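You operate a simulated robot arm through the tools that you are given. There is no shell and no other tool.

You run a simulated robot arm. Do the job below in one go: nothing can be reset, and whatever is moved stays where it is left.

TASK
Top up the flat bottles. At the end: the yellow wedge from the second shelf from the bottom of the blue rack is on the third shelf from the bottom of the blue rack; there are four flat bottles on the third shelf from the bottom of the blue rack, made up from those on the second shelf from the bottom of the blue rack; whatever was shut is shut again. Leave all else as you found it, and nothing knocked over. Set down upright: flat bottle, yellow wedge.

The check looks at the end state, three seconds after you hand in, the way a careful person would. Anything else that was tipped, shoved, dropped, spilled or broken makes it a failure.

THE ROBOT
A 6-joint arm with a two-finger gripper, fixed in place. Base frame: the origin is at the foot of the arm, x ahead of it, y to its left, z up. Readings come in m, rad, newtons and seconds.
Its first joint turns from -2.897 to 2.897 rad. Payload 2.45 kg.
Tool frame: the origin (TCP) lies between the finger pads and is the grasp point; the fingertips stand 0.02 m ahead of it; z points along the fingers, y is the line along which they close. The gripper opens to 0.14 m. The gripper's body begins 0.168 m behind the TCP.
Orientation is that of the tool frame in the base frame, as a unit quaternion [x, y, z, w]. With the fingers straight down and closing along the base's y, the tool's x points along the base's -x, its y along +y and its z along -z.

THE INTERFACE
- The arm moves only by the tool servo_tool. Its argument "commands" is one flat list of numbers, 6 for each row, row after row: the shift along the tool's x, y, z in units of 250 mm (1.0 is 250 mm), then the turn, a rotation vector about the tool's x, y, z in units of 45 degrees (1.0 is 45 degrees). In form: [tx, ty, tz, rx, ry, rz, tx, ty, tz, rx, ry, rz, ...]. A call has 1 to 20 rows; each row is the pose to reach, as a shift and turn from the pose commanded when the call began, along the tool's axes at that moment. "jaw" is the opening in per cent of the stroke, from 0 (shut) to 100 (fully open), set as the call begins (left out, the last holds). A call with a number of a shift or a turn outside -1 to 1 is refused whole. A row lasts 0.2 s, in which the tool goes at most 0.05 m and 0.15 rad; a call with a longer step from one row to the next is refused whole, and so is a gripper value outside its range. A pose out of reach is approached as far as the arm can. The call stops where the force on the tool passes 40 N (or 10 N more than at its start, if that is more) or the arm is blocked; 0.2 s more then pass. Each finger travels about 0.045 m/s and halts on what it meets, pressing with about 29 N; the grip force reading is that of the motor and also rises with nothing between the fingers. The clock runs only during rows and for 0.2 s after the last one: add rows that repeat a pose to give the fingers time. It gives the time, the measured TCP pose, the force on the tool (base axes), the opening and the grip force at its end, in the units of the frame above (readings bear some noise), with the torque about the TCP (base axes, N m) and any sound that the robot's microphone picked up.
- Cameras (640 x 400 px; columns grow to the right, rows downward): "scene" is fixed at [0.0406, -0.5112, 1.4274]; the picture's right is [0.49, -0.87, 0.00], its down [-0.12, -0.07, -0.99] and it looks along [0.86, 0.49, -0.14] (base axes); focal length 299 px, centre (320, 200). "wrist" rides on the gripper at [0.078, 0.011, -0.209] in the tool frame; the picture's right is [-0.14, 0.99, 0.00], its down [-0.92, -0.13, -0.37] and it looks along [-0.36, -0.05, 0.93] (tool axes); focal length 280 px, centre (320, 200). There is no depth. A picture from a camera that has moved, and an enlarged one, comes with that camera's place and axes in the base frame and with its lens. The place of the scene camera against the robot may be out by one fixed shift of up to 0.025 m in any direction.
- capture(camera): a new picture of that camera. No time passes.
- close_up(camera, box): a new picture of the part [left, top, right, bottom] of that camera's present view, enlarged. No time passes.
- finish_job(): hands the job in; it is judged then, once.

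Places have to be worked out from the pictures, the camera data and where the tool is seen. Open the gripper and draw the arm clear of the work before you hand the job in, unless the task says otherwise.

The tools are called after "Emit:" as a command line: name --argument value ..., lists and objects as JSON in quotes. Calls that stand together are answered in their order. servo_tool: Moves the arm, as the interface text tells. Its arguments: {"type":"object","properties":{"commands":{"type":"array","items":{"type":"number"}},"jaw":{"type":"number"}},"required":["commands"]} The other tools are called the same way: capture (camera) takes a picture; close_up (camera, box) takes an enlarged picture of a part of a camera's view; finish_job () hands the job in.

At the start:

```text
t: 0.0
tcp_pos: [0.5398, -0.1695, 1.491]
tool_rot: [0.0, 1.0, -0.001, 0.001]
force: [-0.2, -0.2, 0.8]
wrist_torque: [0.0, 0.01, 0.0]
grip_width: 0.14
grip_force: 0.0
```

scene: 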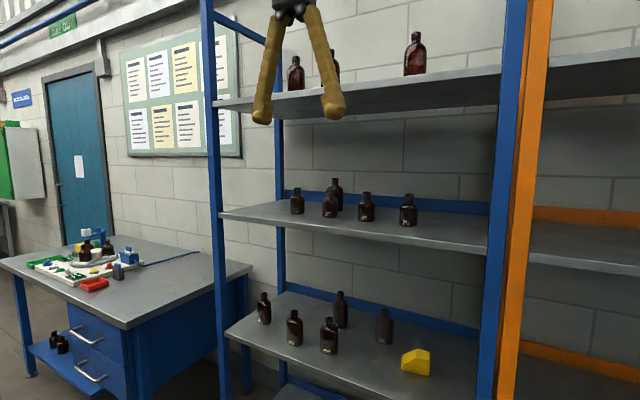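
wrist: 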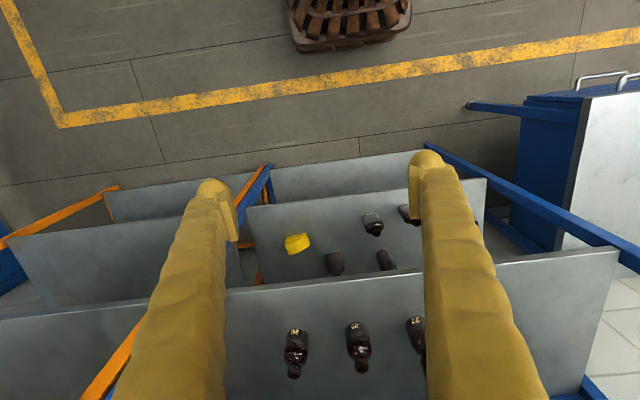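

I start by looking at the shelves in detail to tell the bottle types apart.

Emit:
close_up --camera "scene" --box '[220, 260, 500, 400]'

Emit:
close_up --camera "scene" --box '[260, 160, 460, 260]'

Emit:
close_up --camera "wrist" --box '[220, 180, 440, 400]'

Emit:
close_up --camera "scene" --box '[210, 0, 530, 140]'

```text
2.29 times, centred on (360, 330) of scene
camera zoom: at [0.0406, -0.5112, 1.4274], right [0.49, -0.87, 0.0], down [-0.12, -0.07, -0.99], along [0.86, 0.49, -0.14], focal length 683 px, centre (229, -97)
```

zoom: 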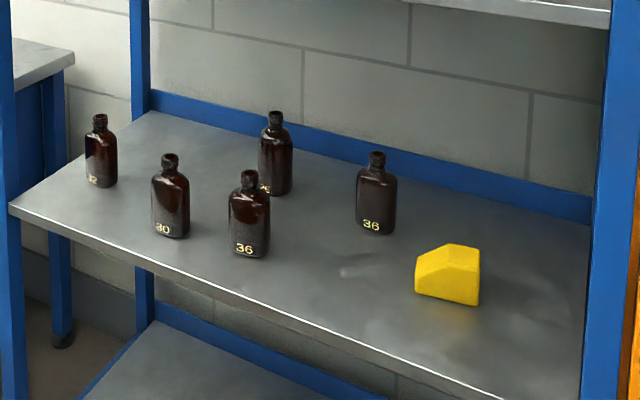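

```text
3.20 times, centred on (360, 210) of scene
camera zoom: at [0.0406, -0.5112, 1.4274], right [0.49, -0.87, 0.0], down [-0.12, -0.07, -0.99], along [0.86, 0.49, -0.14], focal length 957 px, centre (192, 168)
```

zoom: 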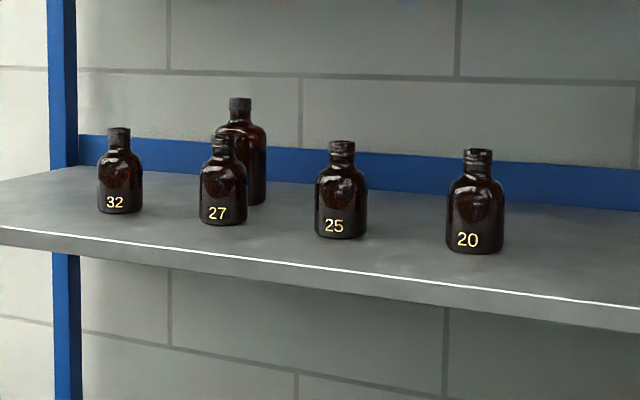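

```text
1.82 times, centred on (330, 290) of wrist
camera zoom: at [0.4612, -0.1591, 1.7007], right [0.14, 0.99, 0.0], down [0.92, -0.13, 0.37], along [0.37, -0.05, -0.93], focal length 510 px, centre (302, 36)
```

zoom: 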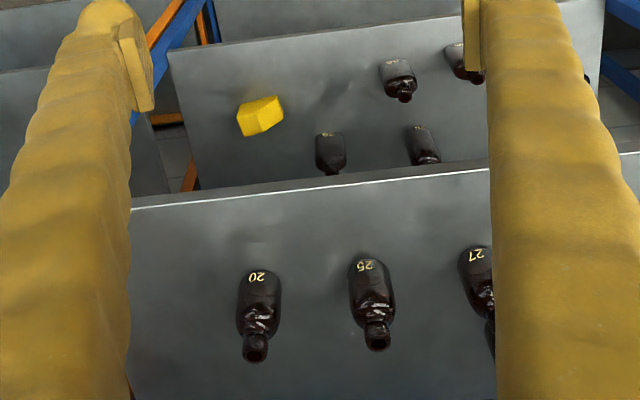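

```text
2.00 times, centred on (370, 70) of scene
camera zoom: at [0.0406, -0.5112, 1.4274], right [0.49, -0.87, 0.0], down [-0.12, -0.07, -0.99], along [0.86, 0.49, -0.14], focal length 598 px, centre (220, 460)
```

zoom: 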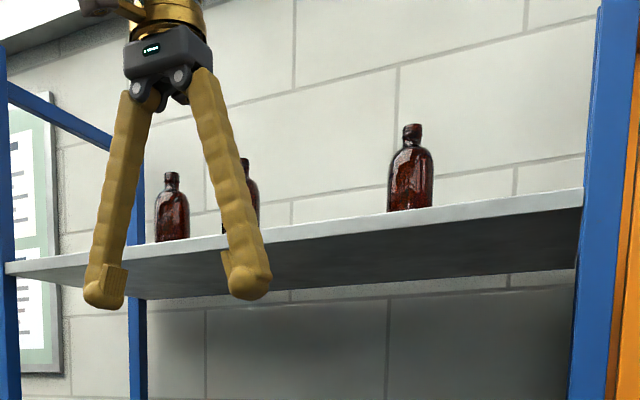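

I zoom further to judge each bottle's cross section.

Emit:
close_up --camera "scene" --box '[250, 280, 330, 350]'

Emit:
close_up --camera "scene" --box '[310, 285, 400, 360]'

Emit:
close_up --camera "scene" --box '[370, 300, 450, 385]'

Emit:
close_up --camera "scene" --box '[280, 170, 360, 230]'

Emit:
close_up --camera "wrist" --box '[260, 200, 430, 290]'

Emit:
close_up --camera "scene" --box '[0, 220, 180, 360]'

```text
5.71 times, centred on (290, 315) of scene
camera zoom: at [0.0406, -0.5112, 1.4274], right [0.49, -0.87, 0.0], down [-0.12, -0.07, -0.99], along [0.86, 0.49, -0.14], focal length 1708 px, centre (491, -457)
```

zoom: 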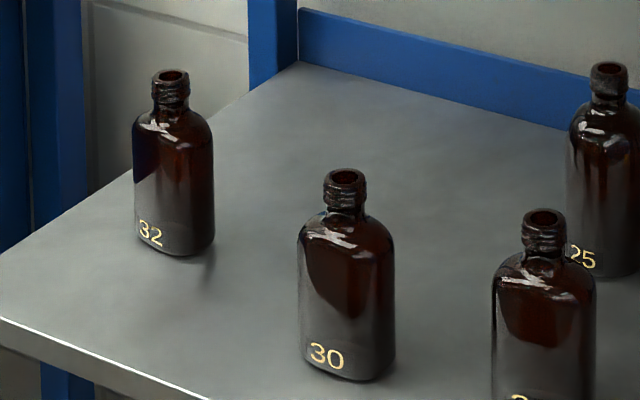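

```text
5.33 times, centred on (355, 322) of scene
camera zoom: at [0.0406, -0.5112, 1.4274], right [0.49, -0.87, 0.0], down [-0.12, -0.07, -0.99], along [0.86, 0.49, -0.14], focal length 1595 px, centre (133, -453)
```

zoom: 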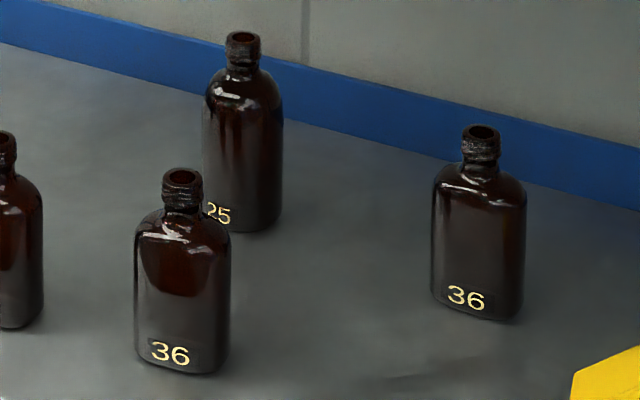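

```text
4.71 times, centred on (410, 342) of scene
camera zoom: at [0.0406, -0.5112, 1.4274], right [0.49, -0.87, 0.0], down [-0.12, -0.07, -0.99], along [0.86, 0.49, -0.14], focal length 1407 px, centre (-104, -471)
```

zoom: 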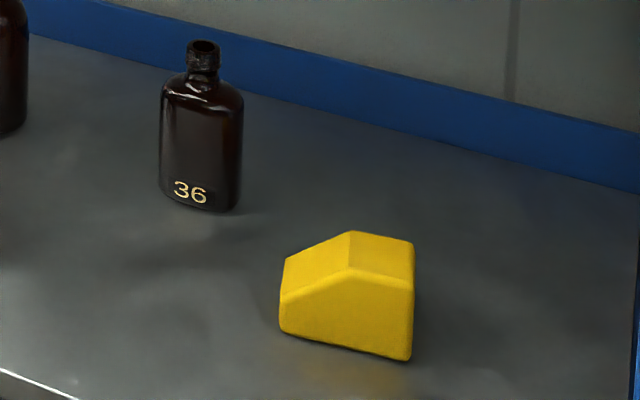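

```text
6.67 times, centred on (320, 200) of scene
camera zoom: at [0.0406, -0.5112, 1.4274], right [0.49, -0.87, 0.0], down [-0.12, -0.07, -0.99], along [0.86, 0.49, -0.14], focal length 1993 px, centre (320, 200)
```

zoom: 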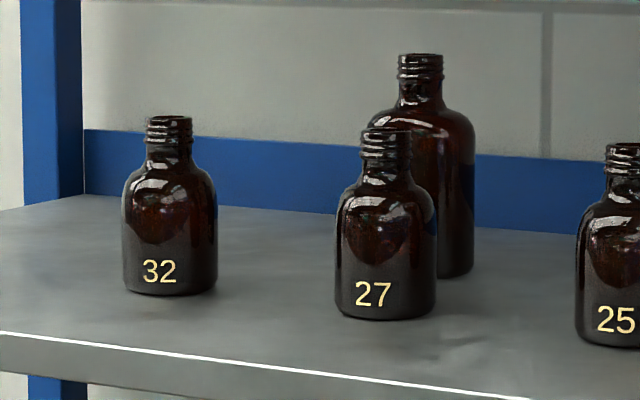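

```text
3.76 times, centred on (345, 245) of wrist
camera zoom: at [0.4612, -0.1591, 1.7007], right [0.14, 0.99, 0.0], down [0.92, -0.13, 0.37], along [0.37, -0.05, -0.93], focal length 1056 px, centre (226, 31)
```

zoom: 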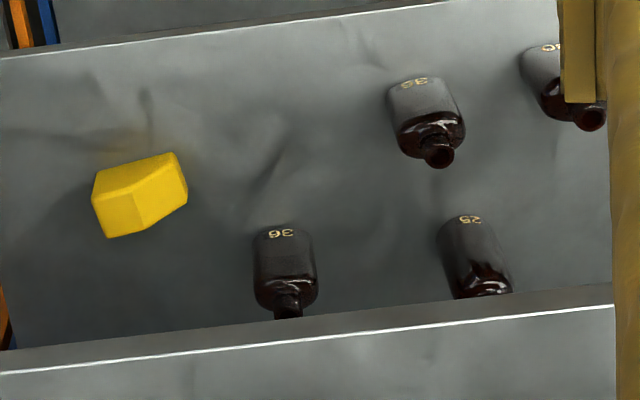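

```text
2.86 times, centred on (90, 290) of scene
camera zoom: at [0.0406, -0.5112, 1.4274], right [0.49, -0.87, 0.0], down [-0.12, -0.07, -0.99], along [0.86, 0.49, -0.14], focal length 854 px, centre (977, -57)
```

zoom: 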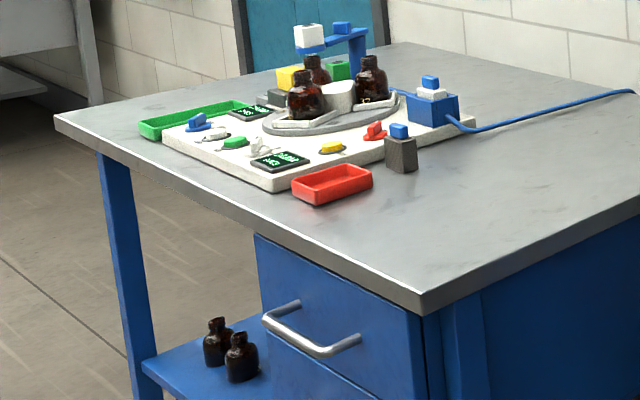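

Second shelf appears at z≈0.69, third at z≈1.19, with the rack front at x≈0.87 running along y. I want the tool pointing forward with the camera on top, so I first roll the tool about its own axis by 45° to test the joint.

Emit:
servo_tool --commands '[0, 0, 0, 0, 0, 0.17, 0, 0, 0, 0, 0, 0.34, 0, 0, 0, 0, 0, 0.51, 0, 0, 0, 0, 0, 0.68, 0, 0, 0, 0, 0, 0.85, 0, 0, 0, 0, 0, 1.0]'

```text
t: 1.4
tcp_pos: [0.5384, -0.17, 1.4914]
tool_rot: [0.384, 0.923, 0.0, 0.001]
force: [0.1, 0.0, -0.4]
wrist_torque: [0.01, 0.02, 0.0]
grip_width: 0.1398
grip_force: 0.1
```

Roll works; I continue it.

Emit:
servo_tool --commands '[0, 0, 0, 0, 0, 0.17, 0, 0, 0, 0, 0, 0.34, 0, 0, 0, 0, 0, 0.51, 0, 0, 0, 0, 0, 0.68, 0, 0, 0, 0, 0, 0.85, 0, 0, 0, 0, 0, 1.0]'

Emit:
servo_tool --commands '[0, 0, 0, 0, 0, 0.17, 0, 0, 0, 0, 0, 0.34, 0, 0, 0, 0, 0, 0.51, 0, 0, 0, 0, 0, 0.68, 0, 0, 0, 0, 0, 0.85, 0, 0, 0, 0, 0, 1.0]'

Emit:
servo_tool --commands '[0, 0, 0, 0, 0, 0.17, 0, 0, 0, 0, 0, 0.34, 0, 0, 0, 0, 0, 0.51, 0, 0, 0, 0, 0, 0.68, 0, 0, 0, 0, 0, 0.85, 0, 0, 0, 0, 0, 1.0]'

```text
t: 2.8
tcp_pos: [0.5396, -0.1702, 1.4933]
tool_rot: [0.708, 0.706, 0.0, 0.001]
force: [0.2, -0.5, 0.2]
wrist_torque: [-0.02, -0.01, 0.02]
grip_width: 0.1401
grip_force: 0.1
```

```text
t: 4.2
tcp_pos: [0.5399, -0.1713, 1.4907]
tool_rot: [0.924, 0.382, 0.001, 0.001]
force: [-0.2, 0.0, -0.5]
wrist_torque: [-0.01, 0.03, 0.01]
grip_width: 0.1401
grip_force: 0.1
```

```text
t: 5.6
tcp_pos: [0.5398, -0.169, 1.4898]
tool_rot: [1.0, -0.001, 0.0, 0.002]
force: [-0.1, -0.3, -0.4]
wrist_torque: [0.01, 0.01, 0.05]
grip_width: 0.1401
grip_force: 0.0
```

The flip is complete; now I pitch the tool up toward horizontal while lowering it a bit, staying clear in front of the rack.

Emit:
servo_tool --commands '[0.04, 0, 0.1, 0, 0.17, 0, 0.08, 0, 0.2, 0, 0.34, 0, 0.12, 0, 0.3, 0, 0.51, 0, 0.16, 0, 0.4, 0, 0.68, 0, 0.2, 0, 0.5, 0, 0.85, 0, 0.24, 0, 0.56, 0, 1.0, 0]'

Emit:
capture --camera "wrist"

Emit:
capture --camera "scene"

```text
t: 7.0
tcp_pos: [0.646, -0.1941, 1.2682]
tool_rot: [0.956, -0.01, 0.293, -0.03]
force: [-1.5, 0.6, 0.2]
wrist_torque: [0.03, -0.06, -0.02]
grip_width: 0.14
grip_force: 0.0
stopped in row 6: the arm was blocked; the commanded pose is now the measured one
```

```text
taken
camera wrist: at [0.5928, -0.2174, 1.4846], right [-0.12, -0.98, -0.14], down [-0.97, 0.14, -0.2], along [0.22, 0.11, -0.97], focal length 280 px, centre (320, 200)
```

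wrist: 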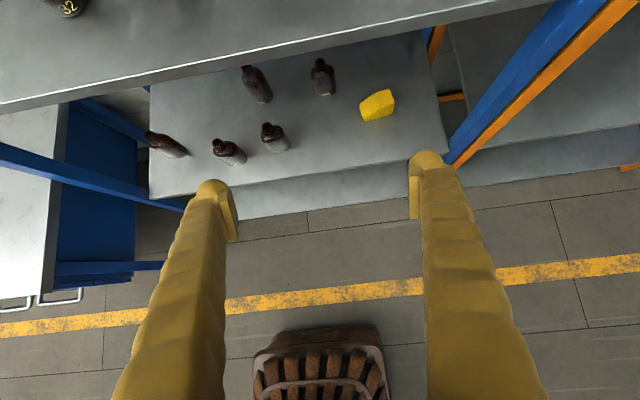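

```text
taken
```

scene: 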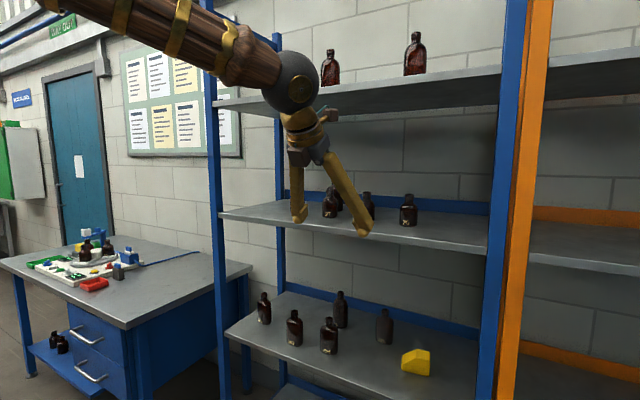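

The arm blocked with the wrist folded too close in; I move the tool forward and up to mid-gap height (z≈1.40) before pitching further.

Emit:
servo_tool --commands '[0.137, -0.022, -0.031, 0, 0, 0, 0.274, -0.045, -0.063, 0, 0, 0, 0.411, -0.067, -0.094, 0, 0, 0, 0.548, -0.09, -0.126, 0, 0, 0, 0.686, -0.113, -0.157, 0, 0, 0]'

```text
t: 8.2
tcp_pos: [0.7667, -0.1746, 1.3976]
tool_rot: [0.955, -0.009, 0.294, -0.029]
force: [0.4, 0.0, 0.8]
wrist_torque: [-0.01, 0.03, -0.01]
grip_width: 0.1401
grip_force: 0.1
```

That worked. Now I pitch to 60° from vertical and correct the slight roll.

Emit:
servo_tool --commands '[0, 0, 0, -0.013, 0.143, -0.014, 0, 0, 0, -0.026, 0.286, -0.028, 0, 0, 0, -0.04, 0.43, -0.043, 0, 0, 0, -0.053, 0.573, -0.057]'

Emit:
capture --camera "wrist"

Emit:
capture --camera "scene"

```text
t: 9.2
tcp_pos: [0.7676, -0.1741, 1.3965]
tool_rot: [0.867, -0.002, 0.498, 0.0]
force: [-0.7, -0.4, 1.9]
wrist_torque: [-0.02, 0.06, -0.02]
grip_width: 0.1402
grip_force: 0.2
```

```text
taken
camera wrist: at [0.6252, -0.1846, 1.5688], right [-0.07, -0.99, -0.12], down [-0.78, 0.13, -0.61], along [0.62, 0.05, -0.78], focal length 280 px, centre (320, 200)
```

wrist: 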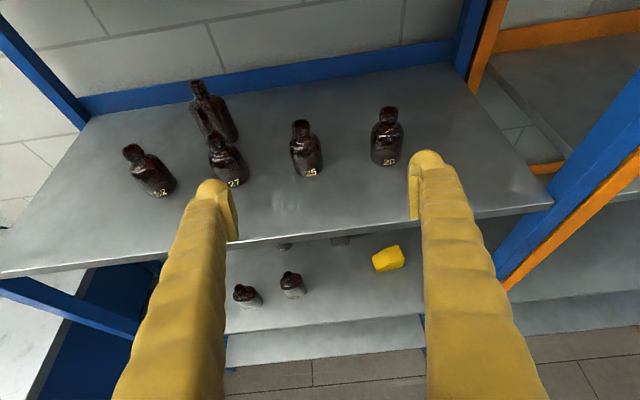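

```text
taken
```

scene: 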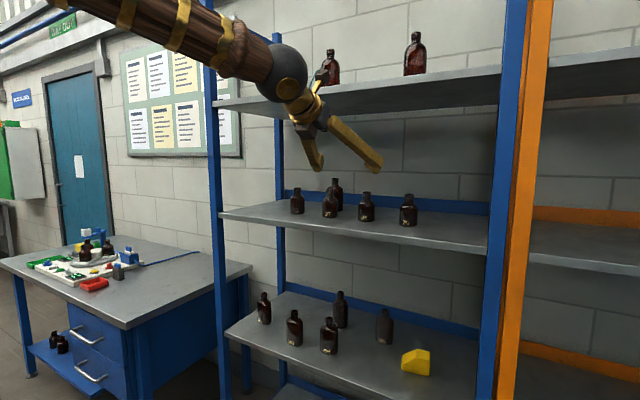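

I zoom the wrist view on the third shelf to see the back bottle's shape and the exact places.

Emit:
close_up --camera "wrist" --box '[110, 70, 270, 210]'

Emit:
close_up --camera "wrist" --box '[260, 70, 430, 210]'

Emit:
close_up --camera "wrist" --box '[220, 220, 420, 345]'

```text
2.86 times, centred on (190, 140) of wrist
camera zoom: at [0.6252, -0.1846, 1.5688], right [-0.07, -0.99, -0.12], down [-0.78, 0.13, -0.61], along [0.62, 0.05, -0.78], focal length 801 px, centre (691, 371)
```

zoom: 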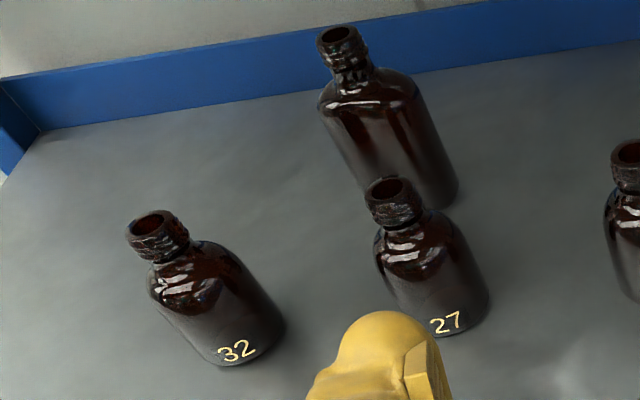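

```text
2.86 times, centred on (345, 140) of wrist
camera zoom: at [0.6252, -0.1846, 1.5688], right [-0.07, -0.99, -0.12], down [-0.78, 0.13, -0.61], along [0.62, 0.05, -0.78], focal length 801 px, centre (249, 371)
```

zoom: 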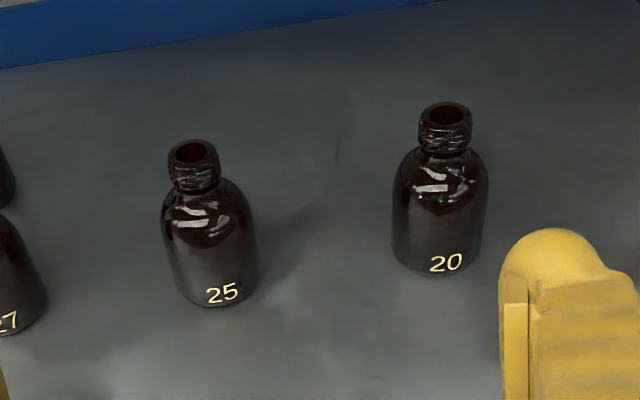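

```text
3.20 times, centred on (320, 282) of wrist
camera zoom: at [0.6252, -0.1846, 1.5688], right [-0.07, -0.99, -0.12], down [-0.78, 0.13, -0.61], along [0.62, 0.05, -0.78], focal length 897 px, centre (320, -64)
```

zoom: 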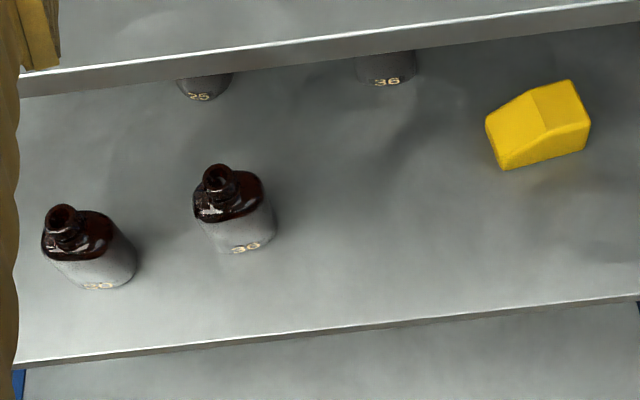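

The tall bottle at the back of the third shelf needs viewing from another side. I shift the tool 0.25 m to the left (base +y) at the same height for a second viewing angle.

Emit:
servo_tool --commands '[0, -0.17, 0, 0, 0, 0, 0, -0.34, 0, 0, 0, 0, 0, -0.51, 0, 0, 0, 0, 0, -0.68, 0, 0, 0, 0, 0, -0.85, 0, 0, 0, 0, 0, -1.0, 0, 0, 0, 0]'

Emit:
capture --camera "wrist"

Emit:
capture --camera "scene"

```text
t: 10.6
tcp_pos: [0.766, 0.0305, 1.3957]
tool_rot: [0.864, 0.019, 0.503, -0.024]
force: [-0.4, 0.2, 0.3]
wrist_torque: [-0.01, 0.02, 0.01]
grip_width: 0.1399
grip_force: 0.0
out of reach, approached as far as the arm can: row 4, 5, 6
```

```text
taken
camera wrist: at [0.6231, 0.0077, 1.5674], right [-0.01, -0.99, -0.14], down [-0.78, 0.1, -0.62], along [0.62, 0.1, -0.77], focal length 280 px, centre (320, 200)
```

wrist: 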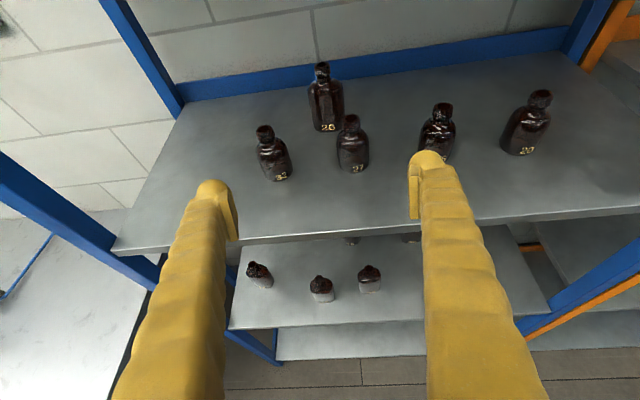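

```text
taken
```

scene: 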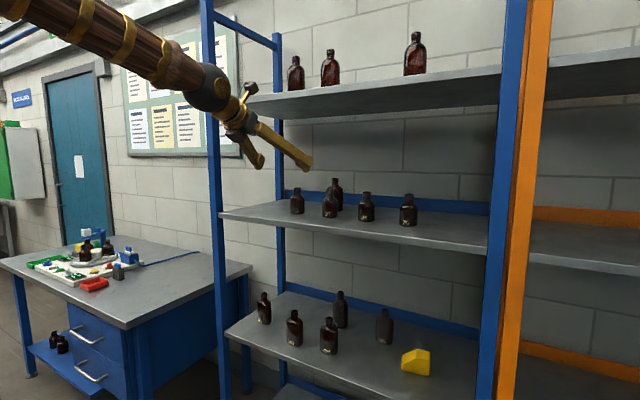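

Motion to the left is limited in this orientation (stops near y≈0.03), worth remembering. I zoom on the back bottle and the others from this angle.

Emit:
close_up --camera "wrist" --box '[240, 50, 380, 190]'

Emit:
close_up --camera "wrist" --box '[230, 220, 430, 345]'

```text
2.86 times, centred on (310, 120) of wrist
camera zoom: at [0.6231, 0.0077, 1.5674], right [-0.01, -0.99, -0.14], down [-0.78, 0.1, -0.62], along [0.62, 0.1, -0.77], focal length 801 px, centre (349, 429)
```

zoom: 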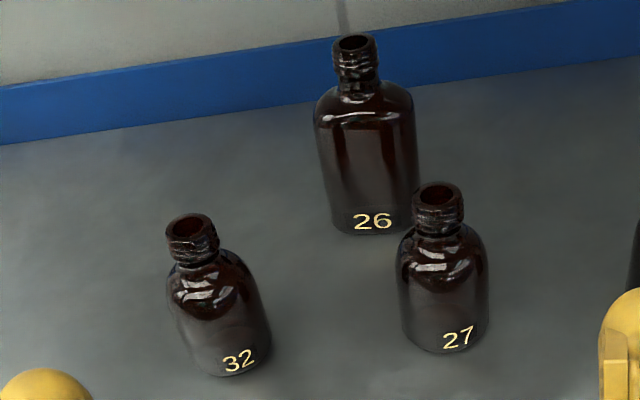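

```text
3.20 times, centred on (330, 282) of wrist
camera zoom: at [0.6231, 0.0077, 1.5674], right [-0.01, -0.99, -0.14], down [-0.78, 0.1, -0.62], along [0.62, 0.1, -0.77], focal length 897 px, centre (288, -64)
```

zoom: 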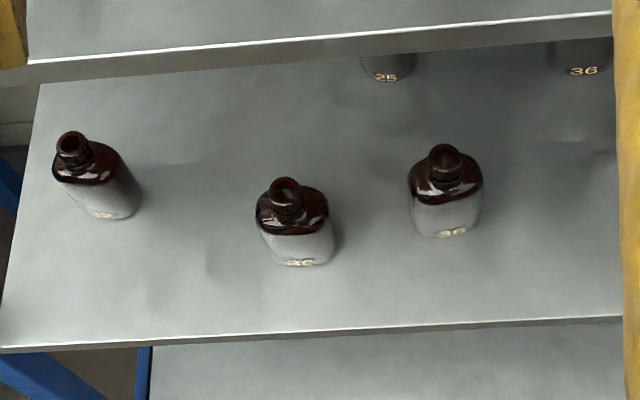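

The back bottle "26" on the third shelf looks broad with a flat face (a flat bottle); now I lower the tool to look into the second shelf from the front, correcting the orientation on the way.

Emit:
servo_tool --commands '[-0.115, 0.087, 0.067, -0.013, 0, 0, -0.23, 0.173, 0.133, -0.026, 0, 0, -0.346, 0.26, 0.2, -0.039, 0, 0, -0.462, 0.347, 0.267, -0.052, 0, 0, -0.577, 0.433, 0.333, -0.065, -0.005, 0.005, -0.693, 0.52, 0.4, -0.077, -0.009, 0.011]'

```text
t: 11.9
tcp_pos: [0.774, -0.0942, 1.1906]
tool_rot: [0.866, 0.002, 0.5, 0.003]
force: [0.3, -0.1, 0.6]
wrist_torque: [-0.02, 0.06, 0.02]
grip_width: 0.1399
grip_force: 0.1
```

I continue down in front of the rack to z≈0.95.

Emit:
servo_tool --commands '[-0.149, 0, 0.063, 0, 0, 0, -0.297, 0, 0.125, 0, 0, 0, -0.446, 0, 0.188, 0, 0, 0, -0.594, 0, 0.251, 0, 0, 0, -0.743, 0, 0.313, 0, 0, 0, -0.891, 0, 0.376, 0, 0, 0]'

Emit:
capture --camera "wrist"

Emit:
capture --camera "scene"

```text
t: 13.3
tcp_pos: [0.7458, -0.096, 0.9539]
tool_rot: [0.866, 0.0, 0.501, 0.001]
force: [0.2, 0.0, 0.3]
wrist_torque: [0.02, 0.03, -0.04]
grip_width: 0.14
grip_force: 0.1
```

```text
taken
camera wrist: at [0.6029, -0.106, 1.1252], right [-0.07, -0.99, -0.12], down [-0.78, 0.13, -0.61], along [0.62, 0.05, -0.78], focal length 280 px, centre (320, 200)
```

wrist: 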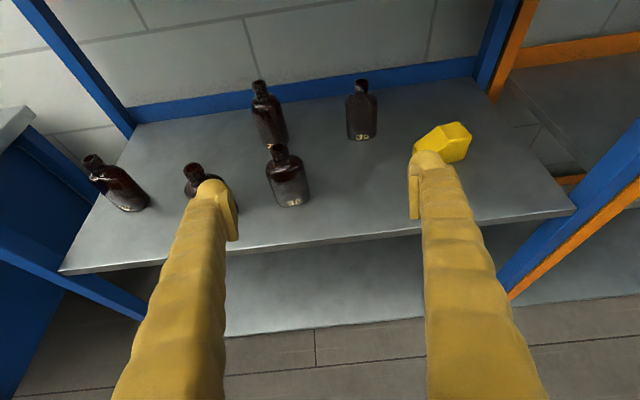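

```text
taken
```

scene: 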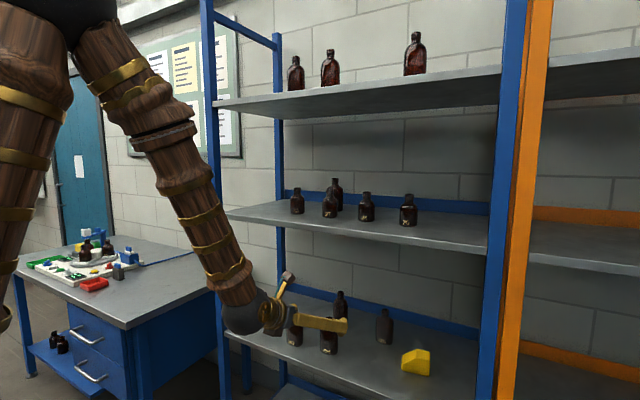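

Emit:
close_up --camera "wrist" --box '[230, 70, 390, 215]'

Emit:
close_up --camera "wrist" --box '[70, 140, 250, 230]'

Emit:
close_up --camera "wrist" --box '[400, 90, 500, 190]'

```text
2.76 times, centred on (310, 142) of wrist
camera zoom: at [0.6029, -0.106, 1.1252], right [-0.07, -0.99, -0.12], down [-0.78, 0.13, -0.61], along [0.62, 0.05, -0.78], focal length 774 px, centre (348, 359)
```

zoom: 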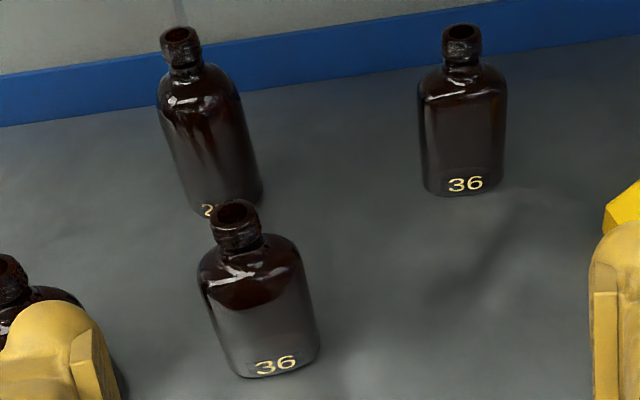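

```text
3.56 times, centred on (160, 185) of wrist
camera zoom: at [0.6029, -0.106, 1.1252], right [-0.07, -0.99, -0.12], down [-0.78, 0.13, -0.61], along [0.62, 0.05, -0.78], focal length 997 px, centre (889, 253)
```

zoom: 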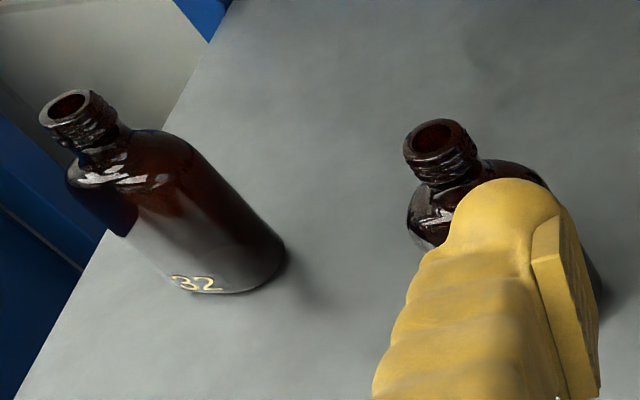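

```text
4.00 times, centred on (450, 140) of wrist
camera zoom: at [0.6029, -0.106, 1.1252], right [-0.07, -0.99, -0.12], down [-0.78, 0.13, -0.61], along [0.62, 0.05, -0.78], focal length 1122 px, centre (-200, 440)
```

zoom: 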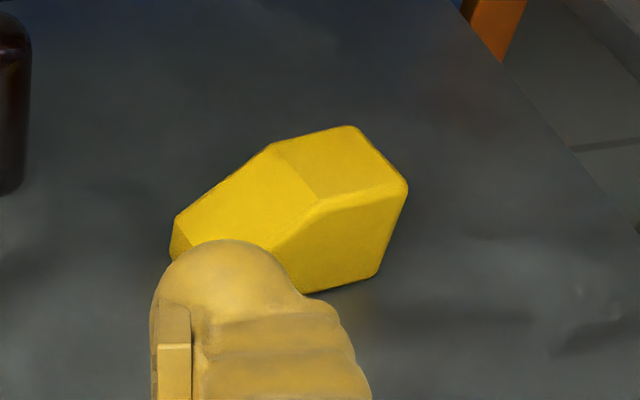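

Second shelf bottles: both 36s and 30 are flat; 25 is slimmer/round. I estimate 36-front's face at (0.936,-0.03), 36-back's at (1.097,-0.188), 30's at (0.913,0.115), shelf z≈0.695. I bring the tool to horizontal in front of 36-front for a closer view.

Emit:
servo_tool --commands '[-0.05, -0.054, 0.075, 0, 0.133, 0, -0.1, -0.107, 0.15, 0, 0.267, 0, -0.15, -0.16, 0.224, 0, 0.4, 0, -0.2, -0.214, 0.3, 0, 0.533, 0, -0.246, -0.268, 0.373, 0, 0.667, 0]'

Emit:
capture --camera "wrist"

Emit:
capture --camera "scene"

```text
t: 14.6
tcp_pos: [0.7931, -0.0798, 0.8501]
tool_rot: [0.704, 0.022, 0.709, -0.022]
force: [0.2, -0.2, -0.6]
wrist_torque: [-0.03, 0.05, 0.01]
grip_width: 0.1399
grip_force: 0.0
out of reach, approached as far as the arm can: row 1, 2, 3, 4, 5
```

```text
taken
camera wrist: at [0.5848, -0.1027, 0.9266], right [0.06, -0.99, -0.14], down [-0.37, 0.1, -0.92], along [0.93, 0.11, -0.36], focal length 280 px, centre (320, 200)
```

wrist: 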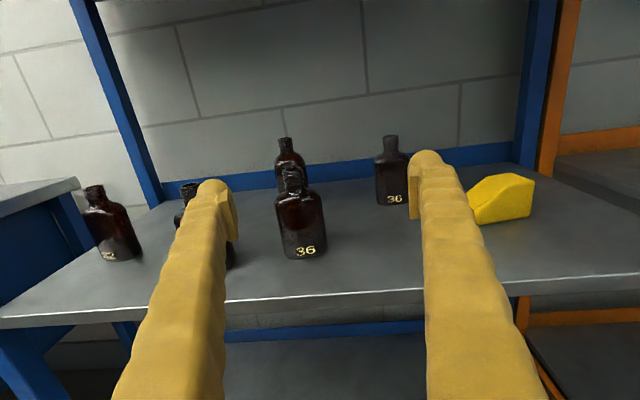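

```text
taken
```

scene: 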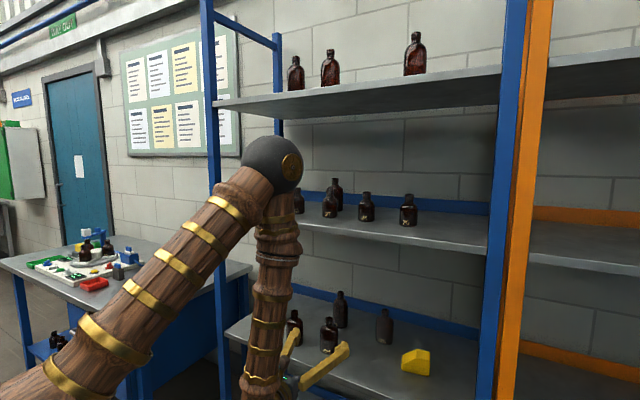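

The arm hits a joint limit when the tool sits left of y≈-0.08 at zero yaw. I move right a little and test which roll range is free, to learn which joint is limiting.

Emit:
servo_tool --commands '[0, 0.14, 0, -0.04, 0, 0, 0, 0.28, 0, -0.08, 0, 0, 0, 0.4, 0, -0.08, 0, 0]'

Emit:
servo_tool --commands '[0, 0, 0, 0, 0, 0.15, 0, 0, 0, 0, 0, 0.3, 0, 0, 0, 0, 0, 0.45]'

Emit:
servo_tool --commands '[0, 0, 0, 0, 0, -0.17, 0, 0, 0, 0, 0, -0.34, 0, 0, 0, 0, 0, -0.51, 0, 0, 0, 0, 0, -0.68, 0, 0, 0, 0, 0, -0.85]'

```text
t: 15.3
tcp_pos: [0.7979, -0.1767, 0.8456]
tool_rot: [0.705, -0.001, 0.709, 0.002]
force: [-0.8, 0.5, 0.2]
wrist_torque: [0.02, 0.03, 0.05]
grip_width: 0.14
grip_force: 0.1
```

```text
t: 16.1
tcp_pos: [0.7997, -0.1756, 0.848]
tool_rot: [0.694, -0.125, 0.698, -0.125]
force: [0.5, 0.1, 1.0]
wrist_torque: [0.01, 0.02, -0.01]
grip_width: 0.1399
grip_force: 0.0
```

```text
t: 17.4
tcp_pos: [0.7998, -0.1756, 0.8474]
tool_rot: [0.697, 0.111, 0.7, 0.112]
force: [0.5, 0.7, -0.4]
wrist_torque: [-0.01, -0.01, 0.01]
grip_width: 0.14
grip_force: 0.0
```

Roll is free both ways, so the limit lies in a wrist joint that needs the tool pointing somewhat left of the arm plane; right-side targets are fine. I undo the roll and shift to look at the wedge.

Emit:
servo_tool --commands '[0, 0.1, 0, 0, 0, 0.14, 0, 0.2, 0, 0, 0, 0.28, 0, 0.3, 0, 0, 0, 0.4, 0, 0.4, 0, 0, 0, 0.4]'

Emit:
capture --camera "wrist"

Emit:
close_up --camera "wrist" --box '[230, 120, 430, 245]'

```text
t: 18.4
tcp_pos: [0.7992, -0.2732, 0.8782]
tool_rot: [0.705, 0.0, 0.709, 0.0]
force: [-0.3, 0.5, 0.3]
wrist_torque: [0.02, -0.01, 0.02]
grip_width: 0.1399
grip_force: 0.1
```

```text
taken
camera wrist: at [0.5903, -0.2836, 0.956], right [0.0, -0.99, -0.14], down [-0.36, 0.13, -0.92], along [0.93, 0.05, -0.36], focal length 280 px, centre (320, 200)
```

wrist: 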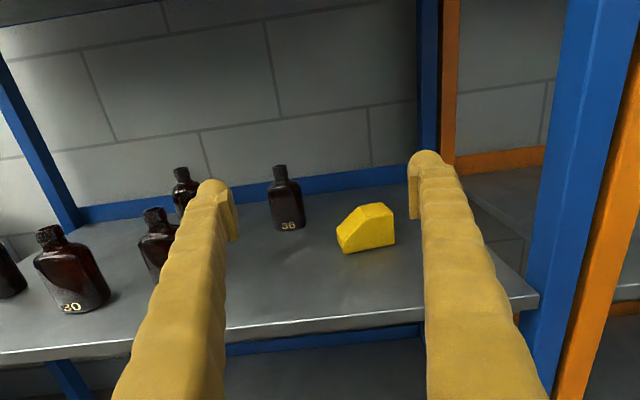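

```text
3.20 times, centred on (330, 182) of wrist
camera zoom: at [0.5903, -0.2836, 0.956], right [0.0, -0.99, -0.14], down [-0.36, 0.13, -0.92], along [0.93, 0.05, -0.36], focal length 897 px, centre (288, 256)
```

zoom: 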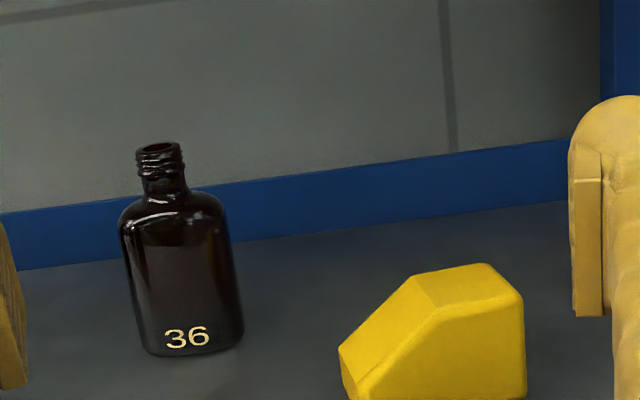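

Emit:
close_up --camera "wrist" --box '[315, 180, 415, 270]'

Emit:
close_up --camera "wrist" --box '[20, 150, 220, 330]'

```text
4.44 times, centred on (365, 225) of wrist
camera zoom: at [0.5903, -0.2836, 0.956], right [0.0, -0.99, -0.14], down [-0.36, 0.13, -0.92], along [0.93, 0.05, -0.36], focal length 1246 px, centre (120, 89)
```

zoom: 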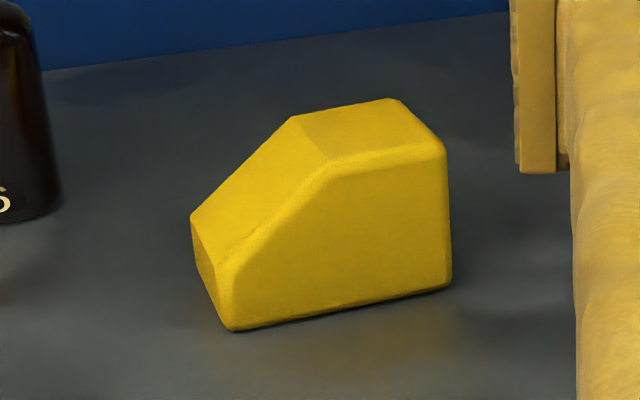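

```text
2.22 times, centred on (120, 240) of wrist
camera zoom: at [0.5903, -0.2836, 0.956], right [0.0, -0.99, -0.14], down [-0.36, 0.13, -0.92], along [0.93, 0.05, -0.36], focal length 623 px, centre (764, 111)
```

zoom: 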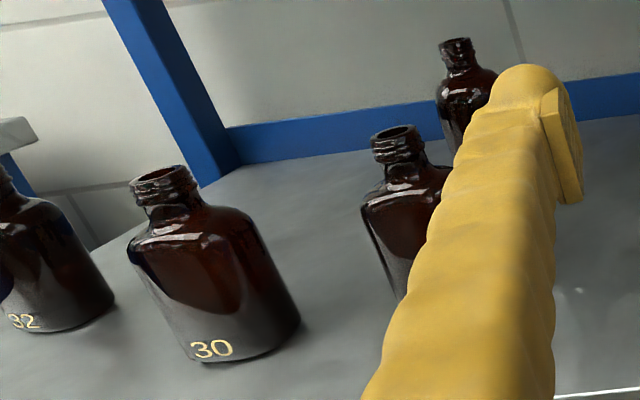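

Wedge estimate: ~86×55 mm footprint, ~57 mm high, centre ≈(1.030,-0.329), yaw ≈7°, with only its lowest 25 mm vertical on the left. I'll grip low with the tool pitched 12° down and yawed 7°; first I go to a pre-grasp pose in front.

Emit:
servo_tool --commands '[-0.078, 0.079, 0.041, 0.039, -0.067, -0.004, -0.156, 0.158, 0.082, 0.078, -0.133, -0.008, -0.234, 0.237, 0.123, 0.117, -0.2, -0.012, -0.312, 0.316, 0.164, 0.156, -0.267, -0.016]'

Emit:
capture --camera "wrist"

Emit:
capture --camera "scene"

```text
t: 19.4
tcp_pos: [0.8409, -0.3528, 0.8009]
tool_rot: [0.774, 0.047, 0.63, -0.037]
force: [0.4, 0.6, -0.8]
wrist_torque: [-0.01, 0.01, 0.02]
grip_width: 0.1399
grip_force: 0.0
```

```text
taken
camera wrist: at [0.6557, -0.3866, 0.9215], right [0.09, -0.99, -0.13], down [-0.56, 0.06, -0.83], along [0.82, 0.15, -0.55], focal length 280 px, centre (320, 200)
```

wrist: 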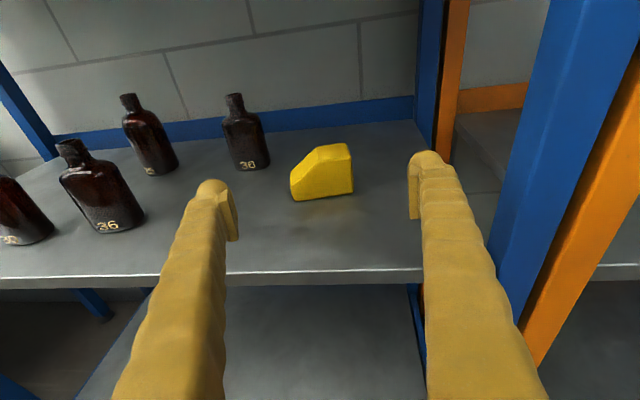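

```text
taken
```

scene: 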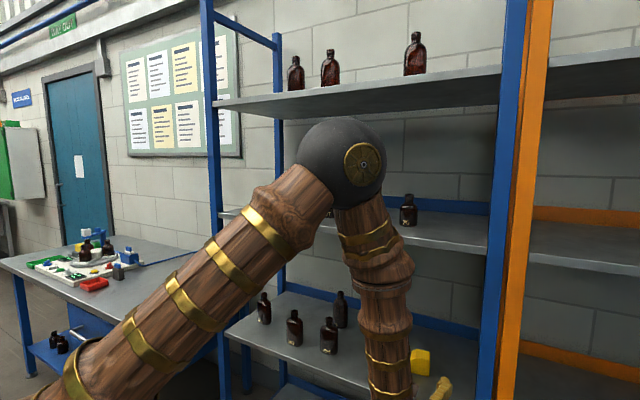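

Emit:
close_up --camera "wrist" --box '[270, 130, 370, 210]'

```text
5.00 times, centred on (320, 170) of wrist
camera zoom: at [0.6557, -0.3866, 0.9215], right [0.09, -0.99, -0.13], down [-0.56, 0.06, -0.83], along [0.82, 0.15, -0.55], focal length 1402 px, centre (320, 350)
```

zoom: 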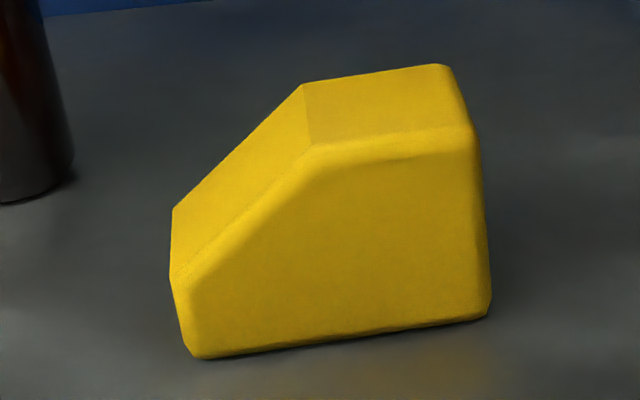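

Wedge front corners now read (0.993,-0.289) and (1.005,-0.374), consistent. I approach low and straight along the tool axis with the jaws open.

Emit:
servo_tool --commands '[-0.051, -0.003, 0.12, 0, 0, 0, -0.102, -0.006, 0.24, 0, 0, 0, -0.153, -0.009, 0.359, 0, 0, 0, -0.152, -0.009, 0.47, 0, 0, 0, -0.15, -0.009, 0.58, 0, 0, 0, -0.148, -0.009, 0.69, 0, 0, 0, -0.146, -0.009, 0.795, 0, 0, 0]' --jaw 100

Emit:
capture --camera "wrist"

```text
t: 20.9
tcp_pos: [1.0261, -0.325, 0.724]
tool_rot: [0.774, 0.047, 0.63, -0.038]
force: [0.2, 0.3, 0.2]
wrist_torque: [0.02, 0.04, 0.0]
grip_width: 0.1399
grip_force: 0.0
```

```text
taken
camera wrist: at [0.8395, -0.3585, 0.8441], right [0.09, -0.99, -0.13], down [-0.56, 0.06, -0.83], along [0.82, 0.15, -0.55], focal length 280 px, centre (320, 200)
```

wrist: 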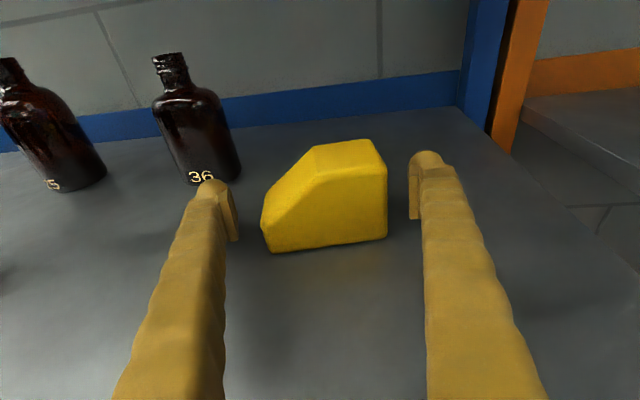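

The wedge sits centred between the pads, no contact. I lower 4 mm so the left pad meets the short vertical face, checking the force.

Emit:
servo_tool --commands '[-0.008, 0, 0.002, 0, 0, 0, -0.016, 0, 0.003, 0, 0, 0, -0.016, 0, 0.003, 0, 0, 0]'

Emit:
close_up --camera "wrist" --box '[180, 120, 460, 280]'

```text
t: 21.8
tcp_pos: [1.0263, -0.3257, 0.7211]
tool_rot: [0.774, 0.047, 0.63, -0.038]
force: [0.9, -0.5, 1.1]
wrist_torque: [0.05, 0.01, -0.05]
grip_width: 0.1399
grip_force: 0.0
```

```text
2.29 times, centred on (320, 200) of wrist
camera zoom: at [0.84, -0.3582, 0.8408], right [0.09, -0.99, -0.13], down [-0.56, 0.06, -0.83], along [0.82, 0.15, -0.55], focal length 641 px, centre (320, 200)
```

zoom: 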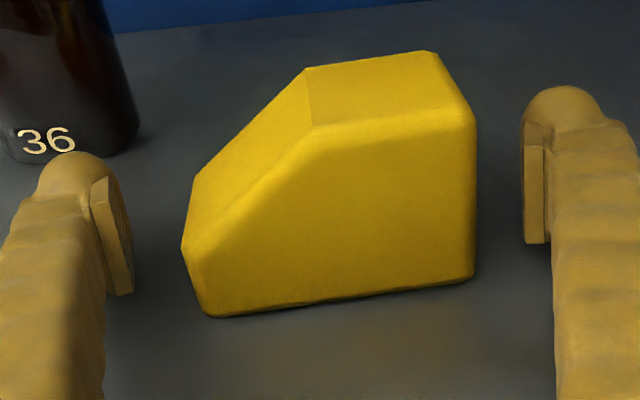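

No shelf contact yet, alignment good. I close on the wedge.

Emit:
servo_tool --commands '[0, 0, 0, 0, 0, 0, 0, 0, 0, 0, 0, 0, 0, 0, 0, 0, 0, 0, 0, 0, 0, 0, 0, 0, 0, 0, 0, 0, 0, 0, 0, 0, 0, 0, 0, 0, 0, 0, 0, 0, 0, 0]' --jaw 20

Emit:
capture --camera "wrist"

```text
t: 23.4
tcp_pos: [1.0265, -0.3244, 0.7216]
tool_rot: [0.774, 0.047, 0.63, -0.037]
force: [-4.9, 16.8, 26.5]
wrist_torque: [0.5, 0.56, -0.12]
grip_width: 0.0987
grip_force: 28.4
```

```text
taken
camera wrist: at [0.84, -0.3578, 0.8415], right [0.09, -0.99, -0.13], down [-0.56, 0.06, -0.83], along [0.82, 0.15, -0.55], focal length 280 px, centre (320, 200)
```

wrist: 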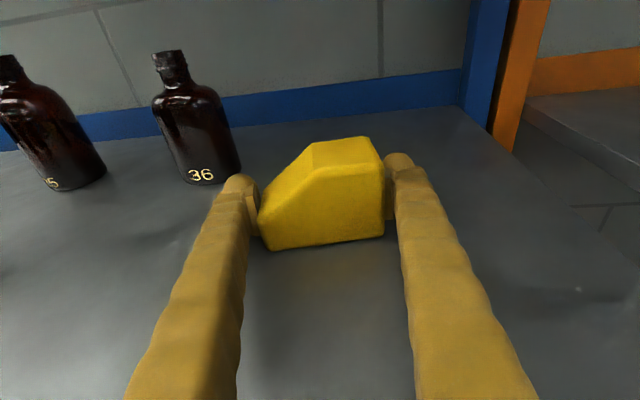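

The reading shows upward and sideways reaction, suggesting the left pad rides on the slope. Let me zoom to check.

Emit:
close_up --camera "wrist" --box '[220, 130, 430, 270]'

Emit:
close_up --camera "scene" --box '[370, 330, 470, 400]'

```text
2.86 times, centred on (325, 200) of wrist
camera zoom: at [0.84, -0.3578, 0.8415], right [0.09, -0.99, -0.13], down [-0.56, 0.06, -0.83], along [0.82, 0.15, -0.55], focal length 801 px, centre (306, 200)
```

zoom: 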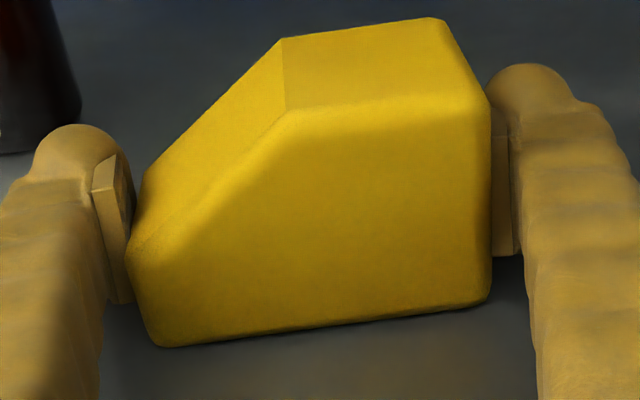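

```text
5.71 times, centred on (420, 365) of scene
camera zoom: at [0.0406, -0.5112, 1.4274], right [0.49, -0.87, 0.0], down [-0.12, -0.07, -0.99], along [0.86, 0.49, -0.14], focal length 1708 px, centre (-251, -743)
```

zoom: 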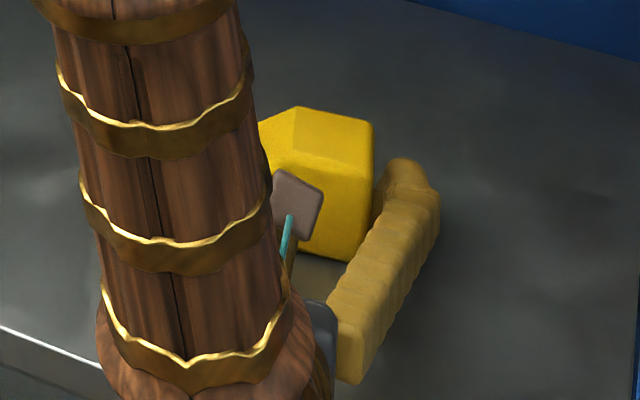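

The left pad seems to load the upper corner of the short face. I open slightly, lower a few millimetres, and see where the shelf is felt.

Emit:
servo_tool --commands '[0, 0, 0, 0, 0, 0, 0, 0, 0, 0, 0, 0, -0.008, 0, 0.002, 0, 0, 0, -0.016, 0, 0.003, 0, 0, 0, -0.016, 0, 0.003, 0, 0, 0]' --jaw 86

Emit:
close_up --camera "wrist" --box '[220, 130, 430, 270]'

```text
t: 24.1
tcp_pos: [1.0263, -0.3278, 0.7214]
tool_rot: [0.773, 0.046, 0.632, -0.037]
force: [0.6, -4.2, 5.3]
wrist_torque: [0.31, 0.01, -0.01]
grip_width: 0.1175
grip_force: 0.1
stopped in row 3: the force on the tool passed its limit at 47 N (the readings are from after the stop); the commanded pose is now the measured one
```

```text
2.86 times, centred on (325, 200) of wrist
camera zoom: at [0.8397, -0.3603, 0.8408], right [0.09, -0.99, -0.13], down [-0.56, 0.06, -0.83], along [0.83, 0.15, -0.54], focal length 801 px, centre (306, 200)
```

zoom: 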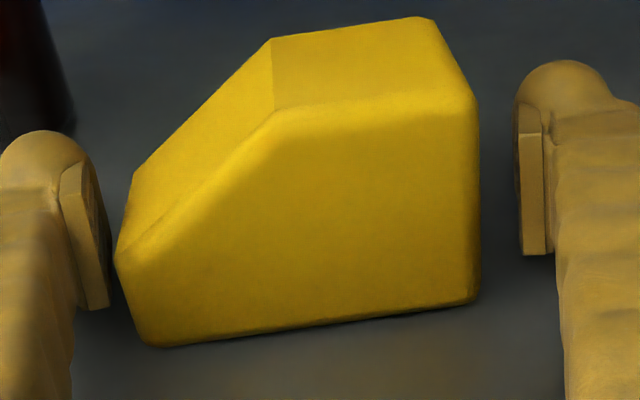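

The stop shows the fingers already touch the shelf, so the shelf top is ≈0.700. I raise 3 mm to clear it and close again.

Emit:
servo_tool --commands '[0.012, 0, -0.002, 0, 0, 0, 0.012, 0, -0.002, 0, 0, 0]'

Emit:
servo_tool --commands '[0, 0, 0, 0, 0, 0, 0, 0, 0, 0, 0, 0, 0, 0, 0, 0, 0, 0, 0, 0, 0, 0, 0, 0, 0, 0, 0, 0, 0, 0]' --jaw 20

Emit:
close_up --camera "wrist" --box '[220, 130, 430, 270]'

```text
t: 24.8
tcp_pos: [1.0261, -0.3267, 0.7231]
tool_rot: [0.773, 0.046, 0.631, -0.037]
force: [0.3, -0.8, -0.1]
wrist_torque: [0.01, 0.0, 0.0]
grip_width: 0.1203
grip_force: 0.1
```

```text
t: 25.9
tcp_pos: [1.0259, -0.3264, 0.7244]
tool_rot: [0.774, 0.047, 0.631, -0.037]
force: [-0.6, 2.7, 0.4]
wrist_torque: [0.11, 0.0, 0.01]
grip_width: 0.0989
grip_force: 28.8
```

```text
2.86 times, centred on (325, 200) of wrist
camera zoom: at [0.8395, -0.3591, 0.8428], right [0.09, -0.99, -0.13], down [-0.56, 0.06, -0.83], along [0.83, 0.15, -0.54], focal length 801 px, centre (306, 200)
```

zoom: 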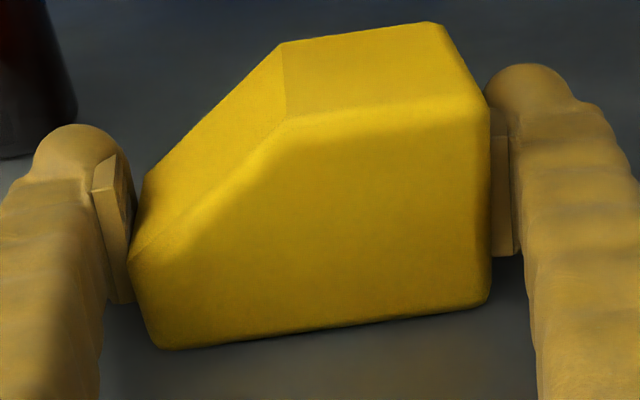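

Clean grip now with small net force. I lift 3 cm slowly and look.

Emit:
servo_tool --commands '[0.02, 0, -0.004, 0, 0, 0, 0.04, 0, -0.008, 0, 0, 0, 0.08, 0, -0.016, 0, 0, 0, 0.12, 0, -0.025, 0, 0, 0]'

Emit:
close_up --camera "wrist" --box '[220, 130, 430, 270]'

```text
t: 26.9
tcp_pos: [1.026, -0.3278, 0.7536]
tool_rot: [0.774, 0.047, 0.631, -0.037]
force: [0.6, 0.0, -3.0]
wrist_torque: [0.0, -0.06, 0.04]
grip_width: 0.0988
grip_force: 28.8
```

```text
2.86 times, centred on (325, 200) of wrist
camera zoom: at [0.8402, -0.3603, 0.8729], right [0.09, -0.99, -0.13], down [-0.56, 0.06, -0.83], along [0.83, 0.15, -0.54], focal length 801 px, centre (306, 200)
```

zoom: 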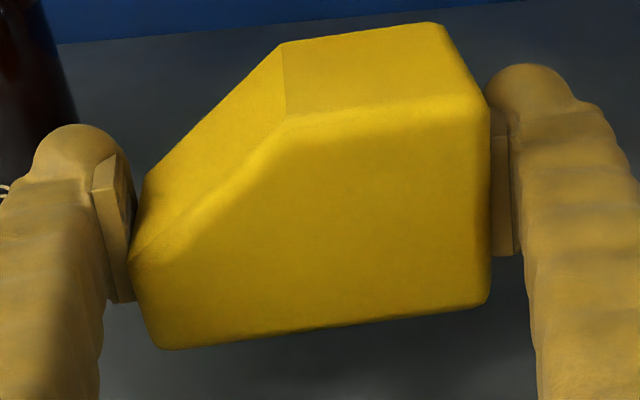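

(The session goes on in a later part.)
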